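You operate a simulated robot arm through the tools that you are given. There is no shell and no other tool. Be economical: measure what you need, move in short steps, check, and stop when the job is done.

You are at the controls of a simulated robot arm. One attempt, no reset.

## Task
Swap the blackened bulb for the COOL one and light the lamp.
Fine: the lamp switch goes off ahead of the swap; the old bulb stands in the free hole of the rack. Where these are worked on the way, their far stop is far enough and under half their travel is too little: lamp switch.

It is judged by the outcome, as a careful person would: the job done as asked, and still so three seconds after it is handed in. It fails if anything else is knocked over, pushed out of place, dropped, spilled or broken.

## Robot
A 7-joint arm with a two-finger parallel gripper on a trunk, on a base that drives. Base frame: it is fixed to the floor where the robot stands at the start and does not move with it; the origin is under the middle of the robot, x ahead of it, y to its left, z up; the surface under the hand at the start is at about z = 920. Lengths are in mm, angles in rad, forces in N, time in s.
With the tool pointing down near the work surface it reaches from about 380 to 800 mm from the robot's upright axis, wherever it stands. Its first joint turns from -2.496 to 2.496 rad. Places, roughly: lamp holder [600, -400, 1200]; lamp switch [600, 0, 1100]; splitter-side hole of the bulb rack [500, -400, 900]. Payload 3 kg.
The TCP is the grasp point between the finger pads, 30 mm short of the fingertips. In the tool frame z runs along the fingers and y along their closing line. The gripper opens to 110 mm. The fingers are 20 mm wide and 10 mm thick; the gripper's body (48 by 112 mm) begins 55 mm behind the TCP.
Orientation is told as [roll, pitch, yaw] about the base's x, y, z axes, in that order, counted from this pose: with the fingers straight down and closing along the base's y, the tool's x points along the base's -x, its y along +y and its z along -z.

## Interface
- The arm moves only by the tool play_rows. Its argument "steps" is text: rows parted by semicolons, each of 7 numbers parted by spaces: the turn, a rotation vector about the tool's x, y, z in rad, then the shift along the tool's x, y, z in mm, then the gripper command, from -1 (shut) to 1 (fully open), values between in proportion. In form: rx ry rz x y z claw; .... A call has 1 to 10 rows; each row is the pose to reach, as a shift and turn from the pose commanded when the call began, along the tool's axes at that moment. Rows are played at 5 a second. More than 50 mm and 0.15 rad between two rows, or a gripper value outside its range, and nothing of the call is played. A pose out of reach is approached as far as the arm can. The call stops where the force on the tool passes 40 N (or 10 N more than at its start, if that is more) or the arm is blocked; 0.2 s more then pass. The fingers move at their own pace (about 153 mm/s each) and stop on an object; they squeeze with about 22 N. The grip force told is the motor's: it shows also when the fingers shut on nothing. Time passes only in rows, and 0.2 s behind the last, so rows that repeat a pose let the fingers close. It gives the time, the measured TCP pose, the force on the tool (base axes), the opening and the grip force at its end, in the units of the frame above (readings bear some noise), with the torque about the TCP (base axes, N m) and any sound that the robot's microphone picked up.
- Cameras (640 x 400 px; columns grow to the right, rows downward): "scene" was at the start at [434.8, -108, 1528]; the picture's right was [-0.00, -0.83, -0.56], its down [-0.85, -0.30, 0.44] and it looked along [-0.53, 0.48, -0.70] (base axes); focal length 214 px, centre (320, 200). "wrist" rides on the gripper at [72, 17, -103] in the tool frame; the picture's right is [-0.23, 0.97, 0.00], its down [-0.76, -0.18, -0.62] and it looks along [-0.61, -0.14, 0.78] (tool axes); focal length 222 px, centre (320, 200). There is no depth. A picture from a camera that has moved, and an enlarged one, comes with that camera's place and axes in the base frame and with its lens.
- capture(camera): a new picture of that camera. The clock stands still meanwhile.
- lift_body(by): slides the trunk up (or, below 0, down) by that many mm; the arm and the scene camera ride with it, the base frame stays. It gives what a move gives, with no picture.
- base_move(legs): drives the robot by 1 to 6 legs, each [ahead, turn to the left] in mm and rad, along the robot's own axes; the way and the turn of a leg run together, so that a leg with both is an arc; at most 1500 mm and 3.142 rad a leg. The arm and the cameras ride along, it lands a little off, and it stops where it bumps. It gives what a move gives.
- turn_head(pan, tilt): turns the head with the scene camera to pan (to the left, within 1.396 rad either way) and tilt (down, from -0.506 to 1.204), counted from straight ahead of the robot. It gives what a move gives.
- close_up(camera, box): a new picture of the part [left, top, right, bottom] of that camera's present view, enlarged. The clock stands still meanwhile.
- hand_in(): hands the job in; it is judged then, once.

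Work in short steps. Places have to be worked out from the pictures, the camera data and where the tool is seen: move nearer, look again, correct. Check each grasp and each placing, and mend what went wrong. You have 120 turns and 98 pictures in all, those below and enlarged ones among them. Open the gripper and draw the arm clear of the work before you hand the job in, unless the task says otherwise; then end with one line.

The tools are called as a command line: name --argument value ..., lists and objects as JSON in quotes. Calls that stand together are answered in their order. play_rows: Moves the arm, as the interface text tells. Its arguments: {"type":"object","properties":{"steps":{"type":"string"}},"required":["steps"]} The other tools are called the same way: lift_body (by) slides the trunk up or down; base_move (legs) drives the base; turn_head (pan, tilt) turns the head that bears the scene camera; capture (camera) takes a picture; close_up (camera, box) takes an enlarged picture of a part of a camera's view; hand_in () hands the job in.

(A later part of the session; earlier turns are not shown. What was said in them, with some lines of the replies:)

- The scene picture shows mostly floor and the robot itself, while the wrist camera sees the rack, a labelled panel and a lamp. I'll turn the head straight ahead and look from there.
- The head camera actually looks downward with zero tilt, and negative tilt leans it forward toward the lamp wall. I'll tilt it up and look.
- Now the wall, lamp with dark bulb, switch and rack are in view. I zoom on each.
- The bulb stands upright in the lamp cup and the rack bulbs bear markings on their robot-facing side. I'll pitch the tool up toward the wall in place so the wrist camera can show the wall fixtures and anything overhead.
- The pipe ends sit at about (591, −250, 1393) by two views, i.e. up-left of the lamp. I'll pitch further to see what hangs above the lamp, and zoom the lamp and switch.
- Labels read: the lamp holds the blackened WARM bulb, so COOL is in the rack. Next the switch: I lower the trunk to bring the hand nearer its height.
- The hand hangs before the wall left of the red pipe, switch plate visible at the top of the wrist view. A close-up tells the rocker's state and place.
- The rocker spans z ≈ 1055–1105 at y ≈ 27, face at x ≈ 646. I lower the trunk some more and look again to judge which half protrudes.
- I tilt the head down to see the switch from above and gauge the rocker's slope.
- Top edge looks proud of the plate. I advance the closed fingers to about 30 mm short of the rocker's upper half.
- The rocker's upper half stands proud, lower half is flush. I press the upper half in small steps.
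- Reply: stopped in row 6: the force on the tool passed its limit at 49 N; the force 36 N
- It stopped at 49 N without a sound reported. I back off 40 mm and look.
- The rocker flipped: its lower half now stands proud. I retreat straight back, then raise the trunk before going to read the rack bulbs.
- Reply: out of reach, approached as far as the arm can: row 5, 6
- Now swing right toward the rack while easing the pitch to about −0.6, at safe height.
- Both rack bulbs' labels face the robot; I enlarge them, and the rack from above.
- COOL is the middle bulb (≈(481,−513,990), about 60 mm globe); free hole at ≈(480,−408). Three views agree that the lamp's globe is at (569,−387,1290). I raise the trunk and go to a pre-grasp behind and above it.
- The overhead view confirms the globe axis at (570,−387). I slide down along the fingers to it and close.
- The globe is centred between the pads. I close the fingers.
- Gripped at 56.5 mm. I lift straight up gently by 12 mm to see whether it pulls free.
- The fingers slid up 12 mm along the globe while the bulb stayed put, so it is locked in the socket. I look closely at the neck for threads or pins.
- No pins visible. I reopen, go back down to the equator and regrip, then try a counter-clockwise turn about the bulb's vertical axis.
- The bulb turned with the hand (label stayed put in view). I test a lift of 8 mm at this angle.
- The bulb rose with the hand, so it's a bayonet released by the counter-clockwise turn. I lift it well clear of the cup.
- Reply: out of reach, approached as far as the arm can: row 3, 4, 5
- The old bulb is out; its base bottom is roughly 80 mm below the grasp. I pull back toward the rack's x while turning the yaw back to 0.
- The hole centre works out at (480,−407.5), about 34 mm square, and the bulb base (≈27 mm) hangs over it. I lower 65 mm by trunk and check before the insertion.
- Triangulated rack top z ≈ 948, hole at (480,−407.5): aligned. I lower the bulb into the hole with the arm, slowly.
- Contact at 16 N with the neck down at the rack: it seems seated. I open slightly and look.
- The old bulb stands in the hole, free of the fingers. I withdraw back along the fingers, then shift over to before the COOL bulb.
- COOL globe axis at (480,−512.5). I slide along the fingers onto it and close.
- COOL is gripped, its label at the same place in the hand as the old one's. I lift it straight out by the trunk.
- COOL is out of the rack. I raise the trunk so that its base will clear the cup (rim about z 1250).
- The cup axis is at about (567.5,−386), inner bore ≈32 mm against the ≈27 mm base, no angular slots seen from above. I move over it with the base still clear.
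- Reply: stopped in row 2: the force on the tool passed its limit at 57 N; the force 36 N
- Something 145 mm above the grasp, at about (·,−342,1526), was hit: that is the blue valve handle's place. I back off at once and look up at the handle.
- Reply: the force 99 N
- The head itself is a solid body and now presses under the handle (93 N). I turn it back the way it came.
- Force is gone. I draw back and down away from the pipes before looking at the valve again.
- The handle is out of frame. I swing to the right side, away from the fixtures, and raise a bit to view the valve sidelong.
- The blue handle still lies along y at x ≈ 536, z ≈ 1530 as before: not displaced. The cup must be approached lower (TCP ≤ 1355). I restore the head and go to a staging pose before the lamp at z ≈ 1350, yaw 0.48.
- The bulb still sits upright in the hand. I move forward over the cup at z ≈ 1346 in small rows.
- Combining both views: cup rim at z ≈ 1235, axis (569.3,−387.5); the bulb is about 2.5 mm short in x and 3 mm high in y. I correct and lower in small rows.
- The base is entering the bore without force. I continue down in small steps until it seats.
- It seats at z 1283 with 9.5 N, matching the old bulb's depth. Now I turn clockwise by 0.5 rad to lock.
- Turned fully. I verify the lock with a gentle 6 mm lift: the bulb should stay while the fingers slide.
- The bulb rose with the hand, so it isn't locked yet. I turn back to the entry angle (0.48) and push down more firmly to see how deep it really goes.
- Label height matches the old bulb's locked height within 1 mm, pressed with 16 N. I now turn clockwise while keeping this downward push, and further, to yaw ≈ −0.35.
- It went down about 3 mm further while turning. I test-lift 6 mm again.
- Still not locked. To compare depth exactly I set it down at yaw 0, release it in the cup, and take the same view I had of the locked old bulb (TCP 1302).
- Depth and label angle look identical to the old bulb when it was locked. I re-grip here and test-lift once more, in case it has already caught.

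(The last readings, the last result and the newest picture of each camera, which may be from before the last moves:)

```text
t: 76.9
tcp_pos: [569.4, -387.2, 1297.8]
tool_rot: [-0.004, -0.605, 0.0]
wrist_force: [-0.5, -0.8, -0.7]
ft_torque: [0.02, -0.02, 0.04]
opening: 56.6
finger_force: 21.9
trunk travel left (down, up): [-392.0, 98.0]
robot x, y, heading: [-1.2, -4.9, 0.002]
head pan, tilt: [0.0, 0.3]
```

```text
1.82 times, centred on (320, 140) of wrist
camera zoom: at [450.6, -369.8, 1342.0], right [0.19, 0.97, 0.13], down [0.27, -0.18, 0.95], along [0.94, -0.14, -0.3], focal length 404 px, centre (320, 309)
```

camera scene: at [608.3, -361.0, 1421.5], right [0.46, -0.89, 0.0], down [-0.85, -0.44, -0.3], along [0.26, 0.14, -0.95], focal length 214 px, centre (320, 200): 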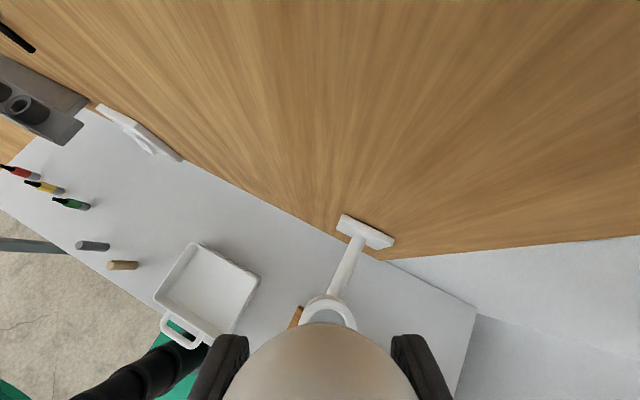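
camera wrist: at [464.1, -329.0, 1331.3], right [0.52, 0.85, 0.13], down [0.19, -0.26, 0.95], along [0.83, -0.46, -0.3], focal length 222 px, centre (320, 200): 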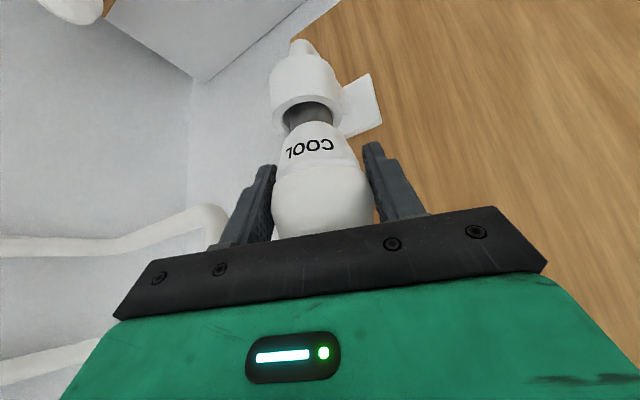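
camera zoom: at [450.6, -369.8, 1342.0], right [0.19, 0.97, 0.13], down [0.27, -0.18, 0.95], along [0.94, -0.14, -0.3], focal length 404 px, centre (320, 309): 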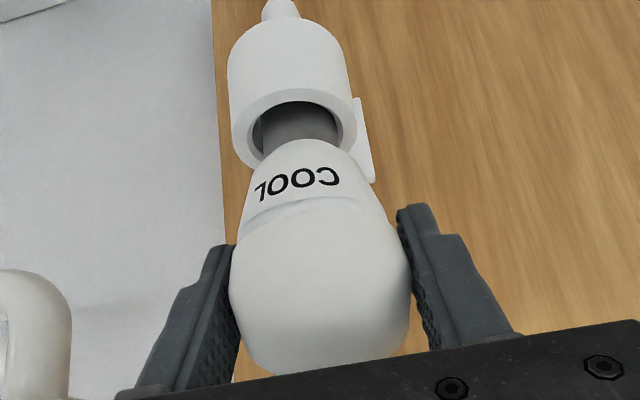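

It lifts freely again. I'll re-seat it and make a longer clockwise stroke (yaw +0.48 → −0.85) with light downward push.

play_rows --steps "-0.068 0 -0.0988 2 0 3 -1; -0.136 0 -0.1975 4 0 6 -1; -0.204 0 -0.296 6 0 8.7 -1; -0.272 0 -0.395 7 0 10.2 -1; -0.272 0 -0.395 8.5 0 12.3 -1; -0.272 0 -0.395 8.5 0 12.3 -1"

play_rows --steps "0.0765 0 0.111 0.3 0 0.4 -1; 0.153 0 0.222 0.6 0 0.8 -1; 0.2295 0 0.333 0.9 0 1.2 -1; 0.306 0 0.444 1.1 0 1.6 -1; 0.3825 0 0.555 1.4 0 2 -1; 0.459 0 0.666 1.4 0 2 -1; 0.5355 0 0.777 1.4 0 2 -1; 0.612 0 0.888 1.4 0 2 -1; 0.6885 0 0.999 1.4 0 2 -1; 0.754 0 1.094 1.4 0 2 -1"

capture --camera "wrist"

```text
t: 78.3
tcp_pos: [568.2, -387.8, 1284.5]
tool_rot: [-0.006, -0.603, 0.481]
wrist_force: [1.6, -0.1, 16.0]
ft_torque: [0.01, -0.06, -0.02]
opening: 56.8
finger_force: 22.3
trunk travel left (down, up): [-392.0, 98.0]
robot x, y, heading: [2.5, 1.4, -0.002]
head pan, tilt: [0.0, 0.3]
```

```text
t: 80.5
tcp_pos: [569.6, -387.8, 1281.9]
tool_rot: [-0.002, -0.605, -0.849]
wrist_force: [0.8, -0.4, 10.0]
ft_torque: [0.02, -0.13, -0.02]
opening: 56.5
finger_force: 22.2
trunk travel left (down, up): [-392.0, 98.0]
robot x, y, heading: [-0.7, 0.4, 0.001]
head pan, tilt: [0.0, 0.3]
```

```text
23 pictures are left
camera wrist: at [504.0, -286.6, 1325.5], right [0.86, 0.5, 0.13], down [0.04, -0.32, 0.95], along [0.51, -0.8, -0.3], focal length 222 px, centre (320, 200)
```

wrist: 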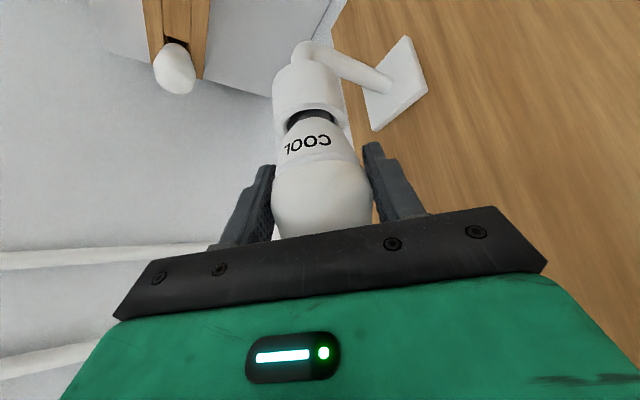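

I test-lift 6 mm at this angle.

play_rows --steps "0 0 0 -1.7 0 -2.5 -1; 0 0 0 -3.4 0 -4.9 -1; 0 0 0 -5.6 0 -8.2 -1; 0 0 0 -5.6 0 -8.2 -1"

capture --camera "wrist"

```text
t: 81.5
tcp_pos: [569.1, -388.2, 1291.4]
tool_rot: [-0.003, -0.605, -0.85]
wrist_force: [0.0, 0.0, -0.7]
ft_torque: [-0.01, 0.02, -0.01]
opening: 56.4
finger_force: 21.5
trunk travel left (down, up): [-392.0, 98.0]
robot x, y, heading: [-1.2, 1.3, -0.002]
head pan, tilt: [0.0, 0.3]
```

```text
22 pictures are left
camera wrist: at [503.7, -287.1, 1335.2], right [0.86, 0.5, 0.13], down [0.05, -0.32, 0.95], along [0.51, -0.8, -0.3], focal length 222 px, centre (320, 200)
```

wrist: 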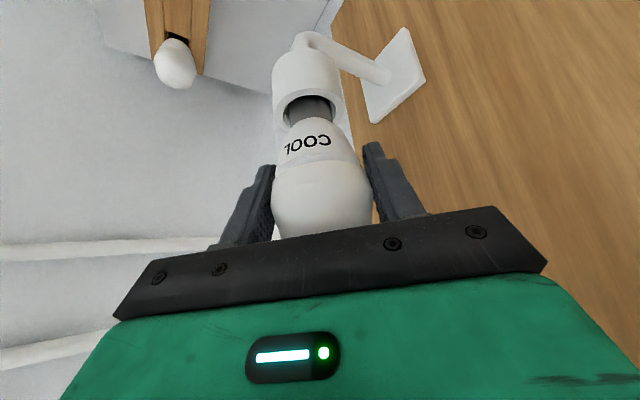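

Still loose after a long clockwise stroke. I re-seat it with push and stroke counter-clockwise back to yaw 0.48, then test whether that catches.

play_rows --steps "0 0 0 3 0 4.4 -1; 0 0 0 6 0 8.7 -1; -0.0765 0 -0.111 6.8 0 9.9 -1; -0.153 0 -0.222 6.8 0 9.9 -1; -0.2295 0 -0.333 7 0 10.2 -1; -0.306 0 -0.444 7 0 10.2 -1; -0.3825 0 -0.555 7 0 10.2 -1; -0.459 0 -0.666 7 0 10.2 -1; -0.5355 0 -0.777 7 0 10.2 -1; -0.612 0 -0.888 7 0 10.2 -1"

play_rows --steps "-0.0765 0 -0.111 0 0 0 -1; -0.142 0 -0.206 0 0 0 -1; -0.142 0 -0.206 -2.3 0 -3.3 -1; -0.142 0 -0.206 -4.5 0 -6.6 -1; -0.142 0 -0.206 -4.5 0 -6.6 -1"

capture --camera "wrist"

```text
t: 83.7
tcp_pos: [570.4, -387.2, 1279.0]
tool_rot: [-0.004, -0.601, 0.231]
wrist_force: [-0.3, 0.0, 1.0]
ft_torque: [-0.01, -0.04, -0.03]
opening: 55.8
finger_force: 22.3
trunk travel left (down, up): [-392.0, 98.0]
robot x, y, heading: [-0.3, -2.8, -0.003]
head pan, tilt: [0.0, 0.3]
```

```text
t: 84.9
tcp_pos: [568.9, -387.9, 1286.3]
tool_rot: [-0.001, -0.602, 0.477]
wrist_force: [0.2, -0.1, -0.9]
ft_torque: [-0.01, 0.01, -0.06]
opening: 55.7
finger_force: 21.8
trunk travel left (down, up): [-392.0, 98.0]
robot x, y, heading: [0.7, 1.3, -0.0]
head pan, tilt: [0.0, 0.3]
```

```text
21 pictures are left
camera wrist: at [455.7, -426.4, 1331.2], right [-0.28, 0.95, 0.13], down [0.33, -0.03, 0.95], along [0.9, 0.31, -0.3], focal length 222 px, centre (320, 200)
```

wrist: 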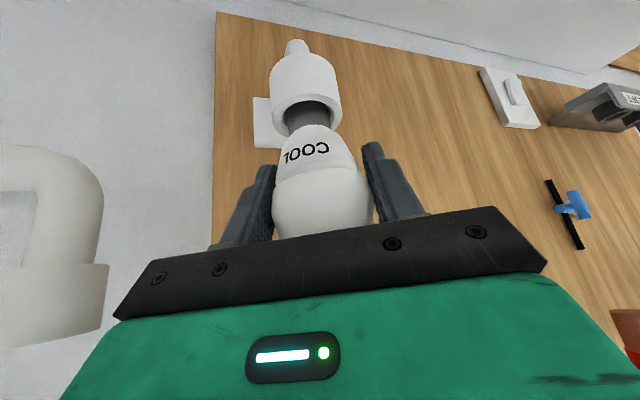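

Nothing catches either way, and depth equals the old bulb's; it may just need seating and power. I seat it at yaw 0 (as the old one was), release, and withdraw along the fingers.

play_rows --steps "0.068 0 0.0988 0.6 0 0.8 -1; 0.136 0 0.1975 1.7 0 2.5 -1; 0.204 0 0.296 3.4 0 5 -1; 0.271 0 0.393 4.8 0 7 -1; 0.271 0 0.393 5.5 0 8 -1; 0.271 0 0.393 5.5 0 8 -1; 0.271 0 0.393 5.5 0 8 0.4; 0.271 0 0.393 5.5 0 8 0.4; 0.271 0 0.393 5.5 0 8 0.4"

play_rows --steps "0 0 0 0 0 -25 0.45; 0 0 0 0 0 -50 0.45; 0 0 0 0 0 -75 0.45; 0 0 0 0 0 -100 0.45; 0 0 0 0 0 -100 0.45"

capture --camera "wrist"

```text
t: 86.9
tcp_pos: [569.8, -387.6, 1276.9]
tool_rot: [-0.004, -0.601, 0.001]
wrist_force: [0.0, 0.4, 0.1]
ft_torque: [0.02, 0.01, 0.0]
opening: 76.9
finger_force: 0.0
trunk travel left (down, up): [-392.0, 98.0]
robot x, y, heading: [-2.5, 1.1, 0.002]
head pan, tilt: [0.0, 0.3]
```

```text
t: 88.1
tcp_pos: [510.4, -387.3, 1358.1]
tool_rot: [-0.004, -0.605, 0.001]
wrist_force: [0.6, 0.1, 1.1]
ft_torque: [0.0, 0.0, 0.02]
opening: 79.7
finger_force: 0.1
trunk travel left (down, up): [-392.0, 98.0]
robot x, y, heading: [-0.6, 0.8, -0.004]
head pan, tilt: [0.0, 0.3]
```

```text
20 pictures are left
camera wrist: at [392.5, -370.8, 1403.3], right [0.19, 0.97, 0.13], down [0.27, -0.18, 0.95], along [0.94, -0.14, -0.3], focal length 222 px, centre (320, 200)
```

wrist: 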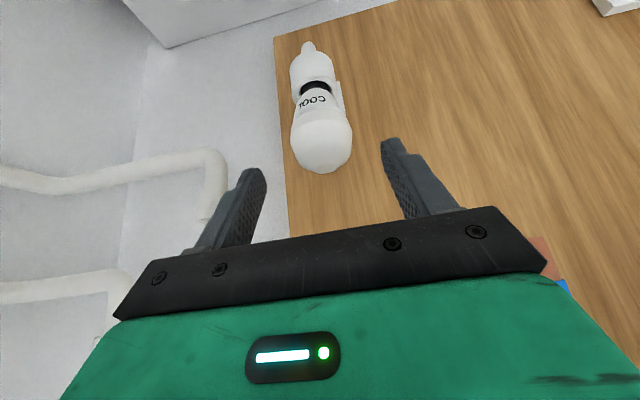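

close_up --camera "wrist" --box '[270, 35, 370, 180]'

```text
2.76 times, centred on (320, 108) of wrist
camera zoom: at [392.5, -370.8, 1403.3], right [0.19, 0.97, 0.13], down [0.27, -0.18, 0.95], along [0.94, -0.14, -0.3], focal length 613 px, centre (320, 455)
```

zoom: 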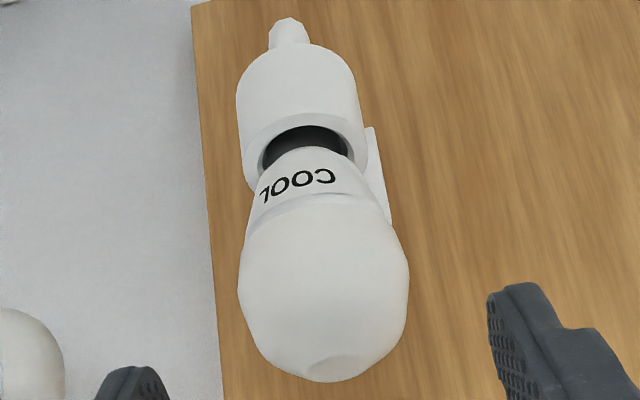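

The COOL bulb stands straight in the cup. Now I retreat and go to the switch, the way I went before.

play_rows --steps "0 0 0 33 0 -22.7 0.45; 0 0 0 66 0 -45.4 0; 0 0 0 99 0 -68 -1; 0 0 0 99 0 -68 -1"

lift_body --by -150

play_rows --steps "0 -0.065 0 0 42 0 -1; 0 -0.13 0 0 84 0 -1; 0 -0.195 0 0 126 0 -1; 0 -0.26 0 0 168 0 -1; 0 -0.325 0 0 210 0 -1; 0 -0.39 0 0 252 0 -1; 0 -0.455 0 0 294 0 -1; 0 -0.52 0 0 336 0 -1; 0 -0.585 0 0 378 0 -1; 0 -0.65 0 0 415 0 -1"

```text
t: 89.1
tcp_pos: [392.2, -387.2, 1357.5]
tool_rot: [-0.004, -0.603, 0.002]
wrist_force: [-0.5, 0.0, -0.1]
ft_torque: [-0.02, 0.01, 0.0]
opening: 0.1
finger_force: 22.4
trunk travel left (down, up): [-392.0, 98.0]
robot x, y, heading: [-1.5, 1.1, 0.001]
head pan, tilt: [0.0, 0.3]
```

```text
t: 90.8
tcp_pos: [394.4, -386.7, 1207.6]
tool_rot: [-0.004, -0.605, 0.002]
wrist_force: [-0.1, 0.6, 0.1]
ft_torque: [-0.01, -0.01, 0.0]
opening: 0.1
finger_force: 22.3
trunk travel left (down, up): [-242.0, 248.0]
robot x, y, heading: [-1.7, -1.4, 0.002]
head pan, tilt: [0.0, 0.3]
```

```text
t: 93.0
tcp_pos: [414.0, 10.8, 1249.9]
tool_rot: [-0.009, -1.24, -0.021]
wrist_force: [-0.5, 8.1, 0.6]
ft_torque: [-0.29, 0.02, -0.59]
opening: 0.2
finger_force: 22.5
out of reach, approached as far as the arm can: row 8, 9, 10
trunk travel left (down, up): [-242.0, 248.0]
robot x, y, heading: [-0.9, 2.5, 0.001]
head pan, tilt: [0.0, 0.3]
```

The hand is before the switch at z 1250. I lower the trunk 170 mm and read the pose.

lift_body --by -170

play_rows --steps "0 0 0 0 0 0 -1; 0 0 0 0 0 0 -1"

```text
t: 95.0
tcp_pos: [412.6, 22.4, 1078.7]
tool_rot: [-0.01, -1.239, 0.006]
wrist_force: [-0.3, -0.5, -0.7]
ft_torque: [-0.02, -0.02, 0.04]
opening: 0.0
finger_force: 21.6
trunk travel left (down, up): [-72.0, 418.0]
robot x, y, heading: [-0.1, -2.1, -0.006]
head pan, tilt: [0.0, 0.3]
```

```text
t: 95.5
tcp_pos: [413.2, 22.3, 1080.8]
tool_rot: [-0.008, -1.237, 0.008]
wrist_force: [0.8, -0.4, -0.2]
ft_torque: [0.0, -0.02, 0.01]
opening: 0.0
finger_force: 22.0
trunk travel left (down, up): [-72.0, 418.0]
robot x, y, heading: [-1.8, 1.0, -0.001]
head pan, tilt: [0.0, 0.3]
```

Advance to about 30 mm before the rocker's lower half (z ≈ 1064).

play_rows --steps "0 0 0 -10 1 42 -1; 0 0 0 -20 2 84 -1; 0 0 0 -30.5 3 126 -1; 0 0 0 -40.8 4.5 168 -1; 0 0 0 -40.8 4.5 168 -1"

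capture --camera "wrist"

```text
t: 96.8
tcp_pos: [586.6, 25.5, 1061.3]
tool_rot: [-0.009, -1.237, 0.01]
wrist_force: [-0.2, 0.0, -0.1]
ft_torque: [0.01, 0.03, -0.01]
opening: 0.1
finger_force: 22.2
trunk travel left (down, up): [-72.0, 418.0]
robot x, y, heading: [-0.7, -2.4, -0.001]
head pan, tilt: [0.0, 0.3]
```

```text
18 pictures are left
camera wrist: at [464.9, 42.2, 1027.0], right [0.07, 0.97, 0.21], down [-0.34, -0.18, 0.92], along [0.94, -0.14, 0.32], focal length 222 px, centre (320, 200)
```

wrist: 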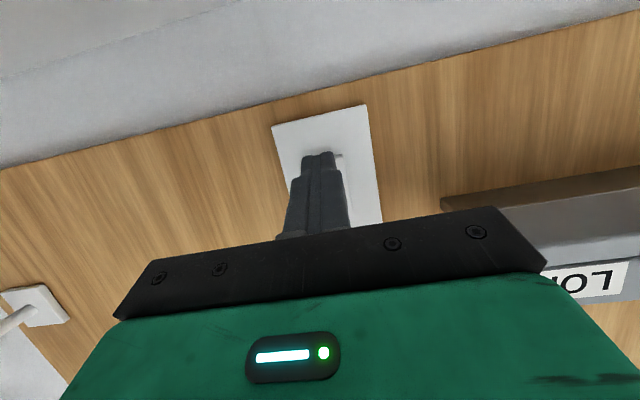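

The fingertip covers the rocker's lower end. I press forward with a slight raise.

play_rows --steps "0 0 0 -8.5 0.5 14 -1; 0 0 0 -11 0.5 22 -1; 0 0 0 -12.7 0.5 27 -1; 0 0 0 -14.3 0.5 32 -1; 0 0 0 -15.6 0.5 36 -1; 0 0 0 -17 0.5 40 -1; 0 0 0 -18.2 0.5 43.5 -1"

play_rows --steps "0 0 0 6.5 0 -19 -1; 0 0 0 16 0 -47 -1; 0 0 0 29 0 -85 -1; 0 0 0 29 0 -85 -1"

capture --camera "scene"

```text
t: 97.8
tcp_pos: [615.6, 26.3, 1065.3]
tool_rot: [-0.009, -1.233, 0.007]
wrist_force: [-33.6, -1.4, -0.4]
ft_torque: [0.02, 0.04, 0.0]
opening: 0.1
finger_force: 22.0
trunk travel left (down, up): [-72.0, 418.0]
robot x, y, heading: [-3.9, -4.8, -0.001]
head pan, tilt: [0.0, 0.3]
stopped in row 5: the force on the tool passed its limit at 48 N (the readings are from after the stop); the commanded pose is now the measured one
```

```text
t: 98.8
tcp_pos: [529.2, 25.5, 1062.4]
tool_rot: [-0.009, -1.232, 0.009]
wrist_force: [0.2, 0.8, -0.4]
ft_torque: [0.01, 0.0, 0.02]
opening: 0.2
finger_force: 22.1
trunk travel left (down, up): [-72.0, 418.0]
robot x, y, heading: [0.7, -3.6, 0.001]
head pan, tilt: [0.0, 0.3]
```

```text
17 pictures are left
camera scene: at [520.4, 28.5, 1153.6], right [0.0, -1.0, 0.0], down [-0.6, 0.0, -0.8], along [0.8, 0.0, -0.6], focal length 214 px, centre (320, 200)
```

scene: 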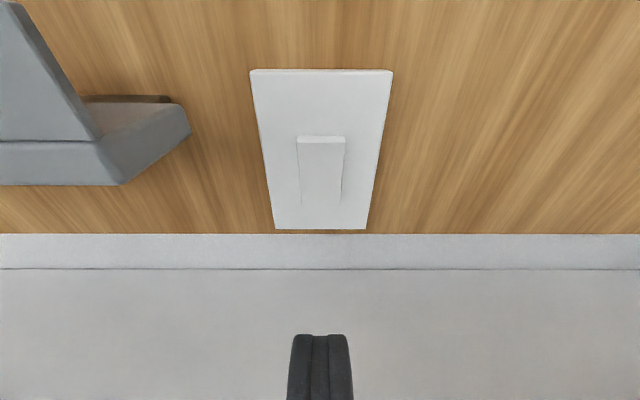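

The rocker flipped back. I back away and turn the head to the lamp.

play_rows --steps "0 0 0 14 0 -40 -1; 0 0 0 28 0 -80 -1; 0 0 0 35 0 -100 -1; 0 0 0 35 0 -100 -1"

turn_head --pan -0.9 --tilt -0.3

capture --camera "scene"

```text
t: 99.8
tcp_pos: [426.3, 25.8, 1070.8]
tool_rot: [-0.009, -1.229, 0.011]
wrist_force: [-0.1, -0.4, 0.4]
ft_torque: [0.0, -0.01, -0.03]
opening: 0.2
finger_force: 22.3
out of reach, approached as far as the arm can: row 3, 4
trunk travel left (down, up): [-72.0, 418.0]
robot x, y, heading: [-3.3, -3.9, 0.0]
head pan, tilt: [0.0, 0.3]
```

```text
t: 101.0
tcp_pos: [425.9, 25.5, 1070.2]
tool_rot: [-0.008, -1.231, 0.009]
wrist_force: [-0.7, 0.3, 0.0]
ft_torque: [0.01, -0.02, 0.02]
opening: 0.0
finger_force: 22.2
trunk travel left (down, up): [-72.0, 418.0]
robot x, y, heading: [-2.4, -2.1, 0.008]
head pan, tilt: [-0.901, -0.3]
```

```text
16 pictures are left
camera scene: at [394.3, -34.4, 1225.5], right [-0.74, -0.62, 0.26], down [-0.15, -0.23, -0.96], along [0.66, -0.75, 0.08], focal length 214 px, centre (320, 200)
```

scene: 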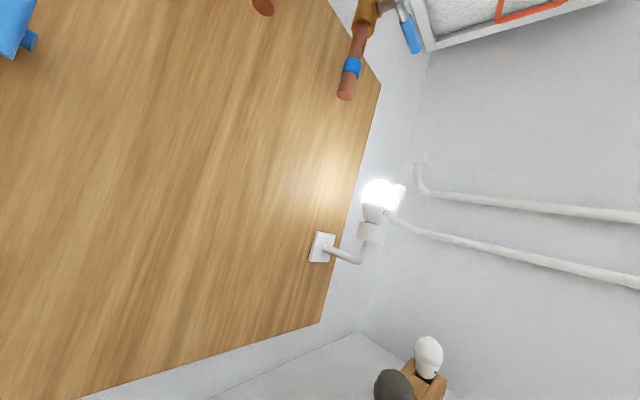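

The lamp is lit and the valve handle projects where it originally was. I check the lamp and rack closely and open the gripper in the clear.

close_up --camera "scene" --box '[300, 0, 460, 400]'

play_rows --steps "0 0 0 0 0 0 0; 0 0 0 0 0 0 1; 0 0 0 0 0 0 1; 0 0 0 0 0 0 1"

close_up --camera "scene" --box '[330, 160, 430, 270]'

```text
1.00 times, centred on (380, 200) of scene (not enlarged: the box is as wide or as high as the picture)
camera zoom: at [394.3, -34.4, 1225.5], right [-0.74, -0.62, 0.26], down [-0.15, -0.23, -0.96], along [0.66, -0.75, 0.08], focal length 214 px, centre (260, 200)
```

zoom: 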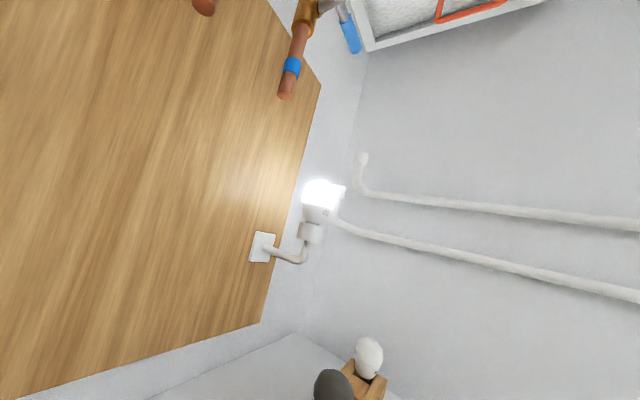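

```text
t: 102.0
tcp_pos: [425.7, 25.5, 1070.9]
tool_rot: [-0.009, -1.229, 0.009]
wrist_force: [0.8, 0.4, 0.1]
ft_torque: [0.01, 0.0, 0.0]
opening: 110.1
finger_force: 0.1
trunk travel left (down, up): [-72.0, 418.0]
robot x, y, heading: [2.7, -1.4, -0.001]
head pan, tilt: [-0.901, -0.3]
```

```text
3.64 times, centred on (380, 215) of scene
camera zoom: at [394.2, -34.4, 1225.6], right [-0.74, -0.62, 0.26], down [-0.15, -0.23, -0.96], along [0.66, -0.75, 0.08], focal length 780 px, centre (102, 146)
```

zoom: 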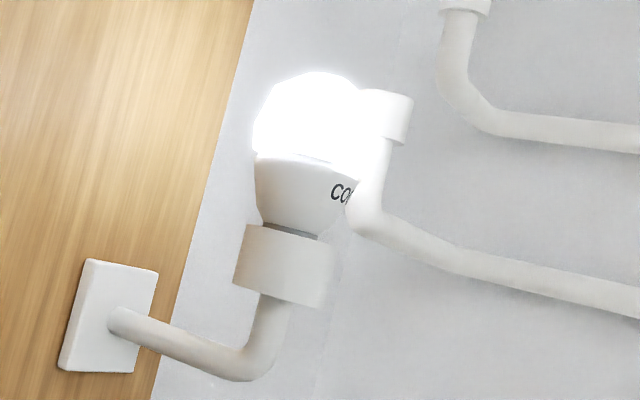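

The COOL bulb is lit and upright, the old bulb stands in the rack's free hole, and the gripper is open and clear. I hand in.

hand_in

```text
The job is handed in.
```

The lamp is lit with the COOL bulb and the blackened bulb stands in the rack's free hole. The COOL bulb is seated at the old one's depth but never locked. On the way the arm, then the camera head, pushed hard on the blue valve handle; in later pictures it looks unmoved.
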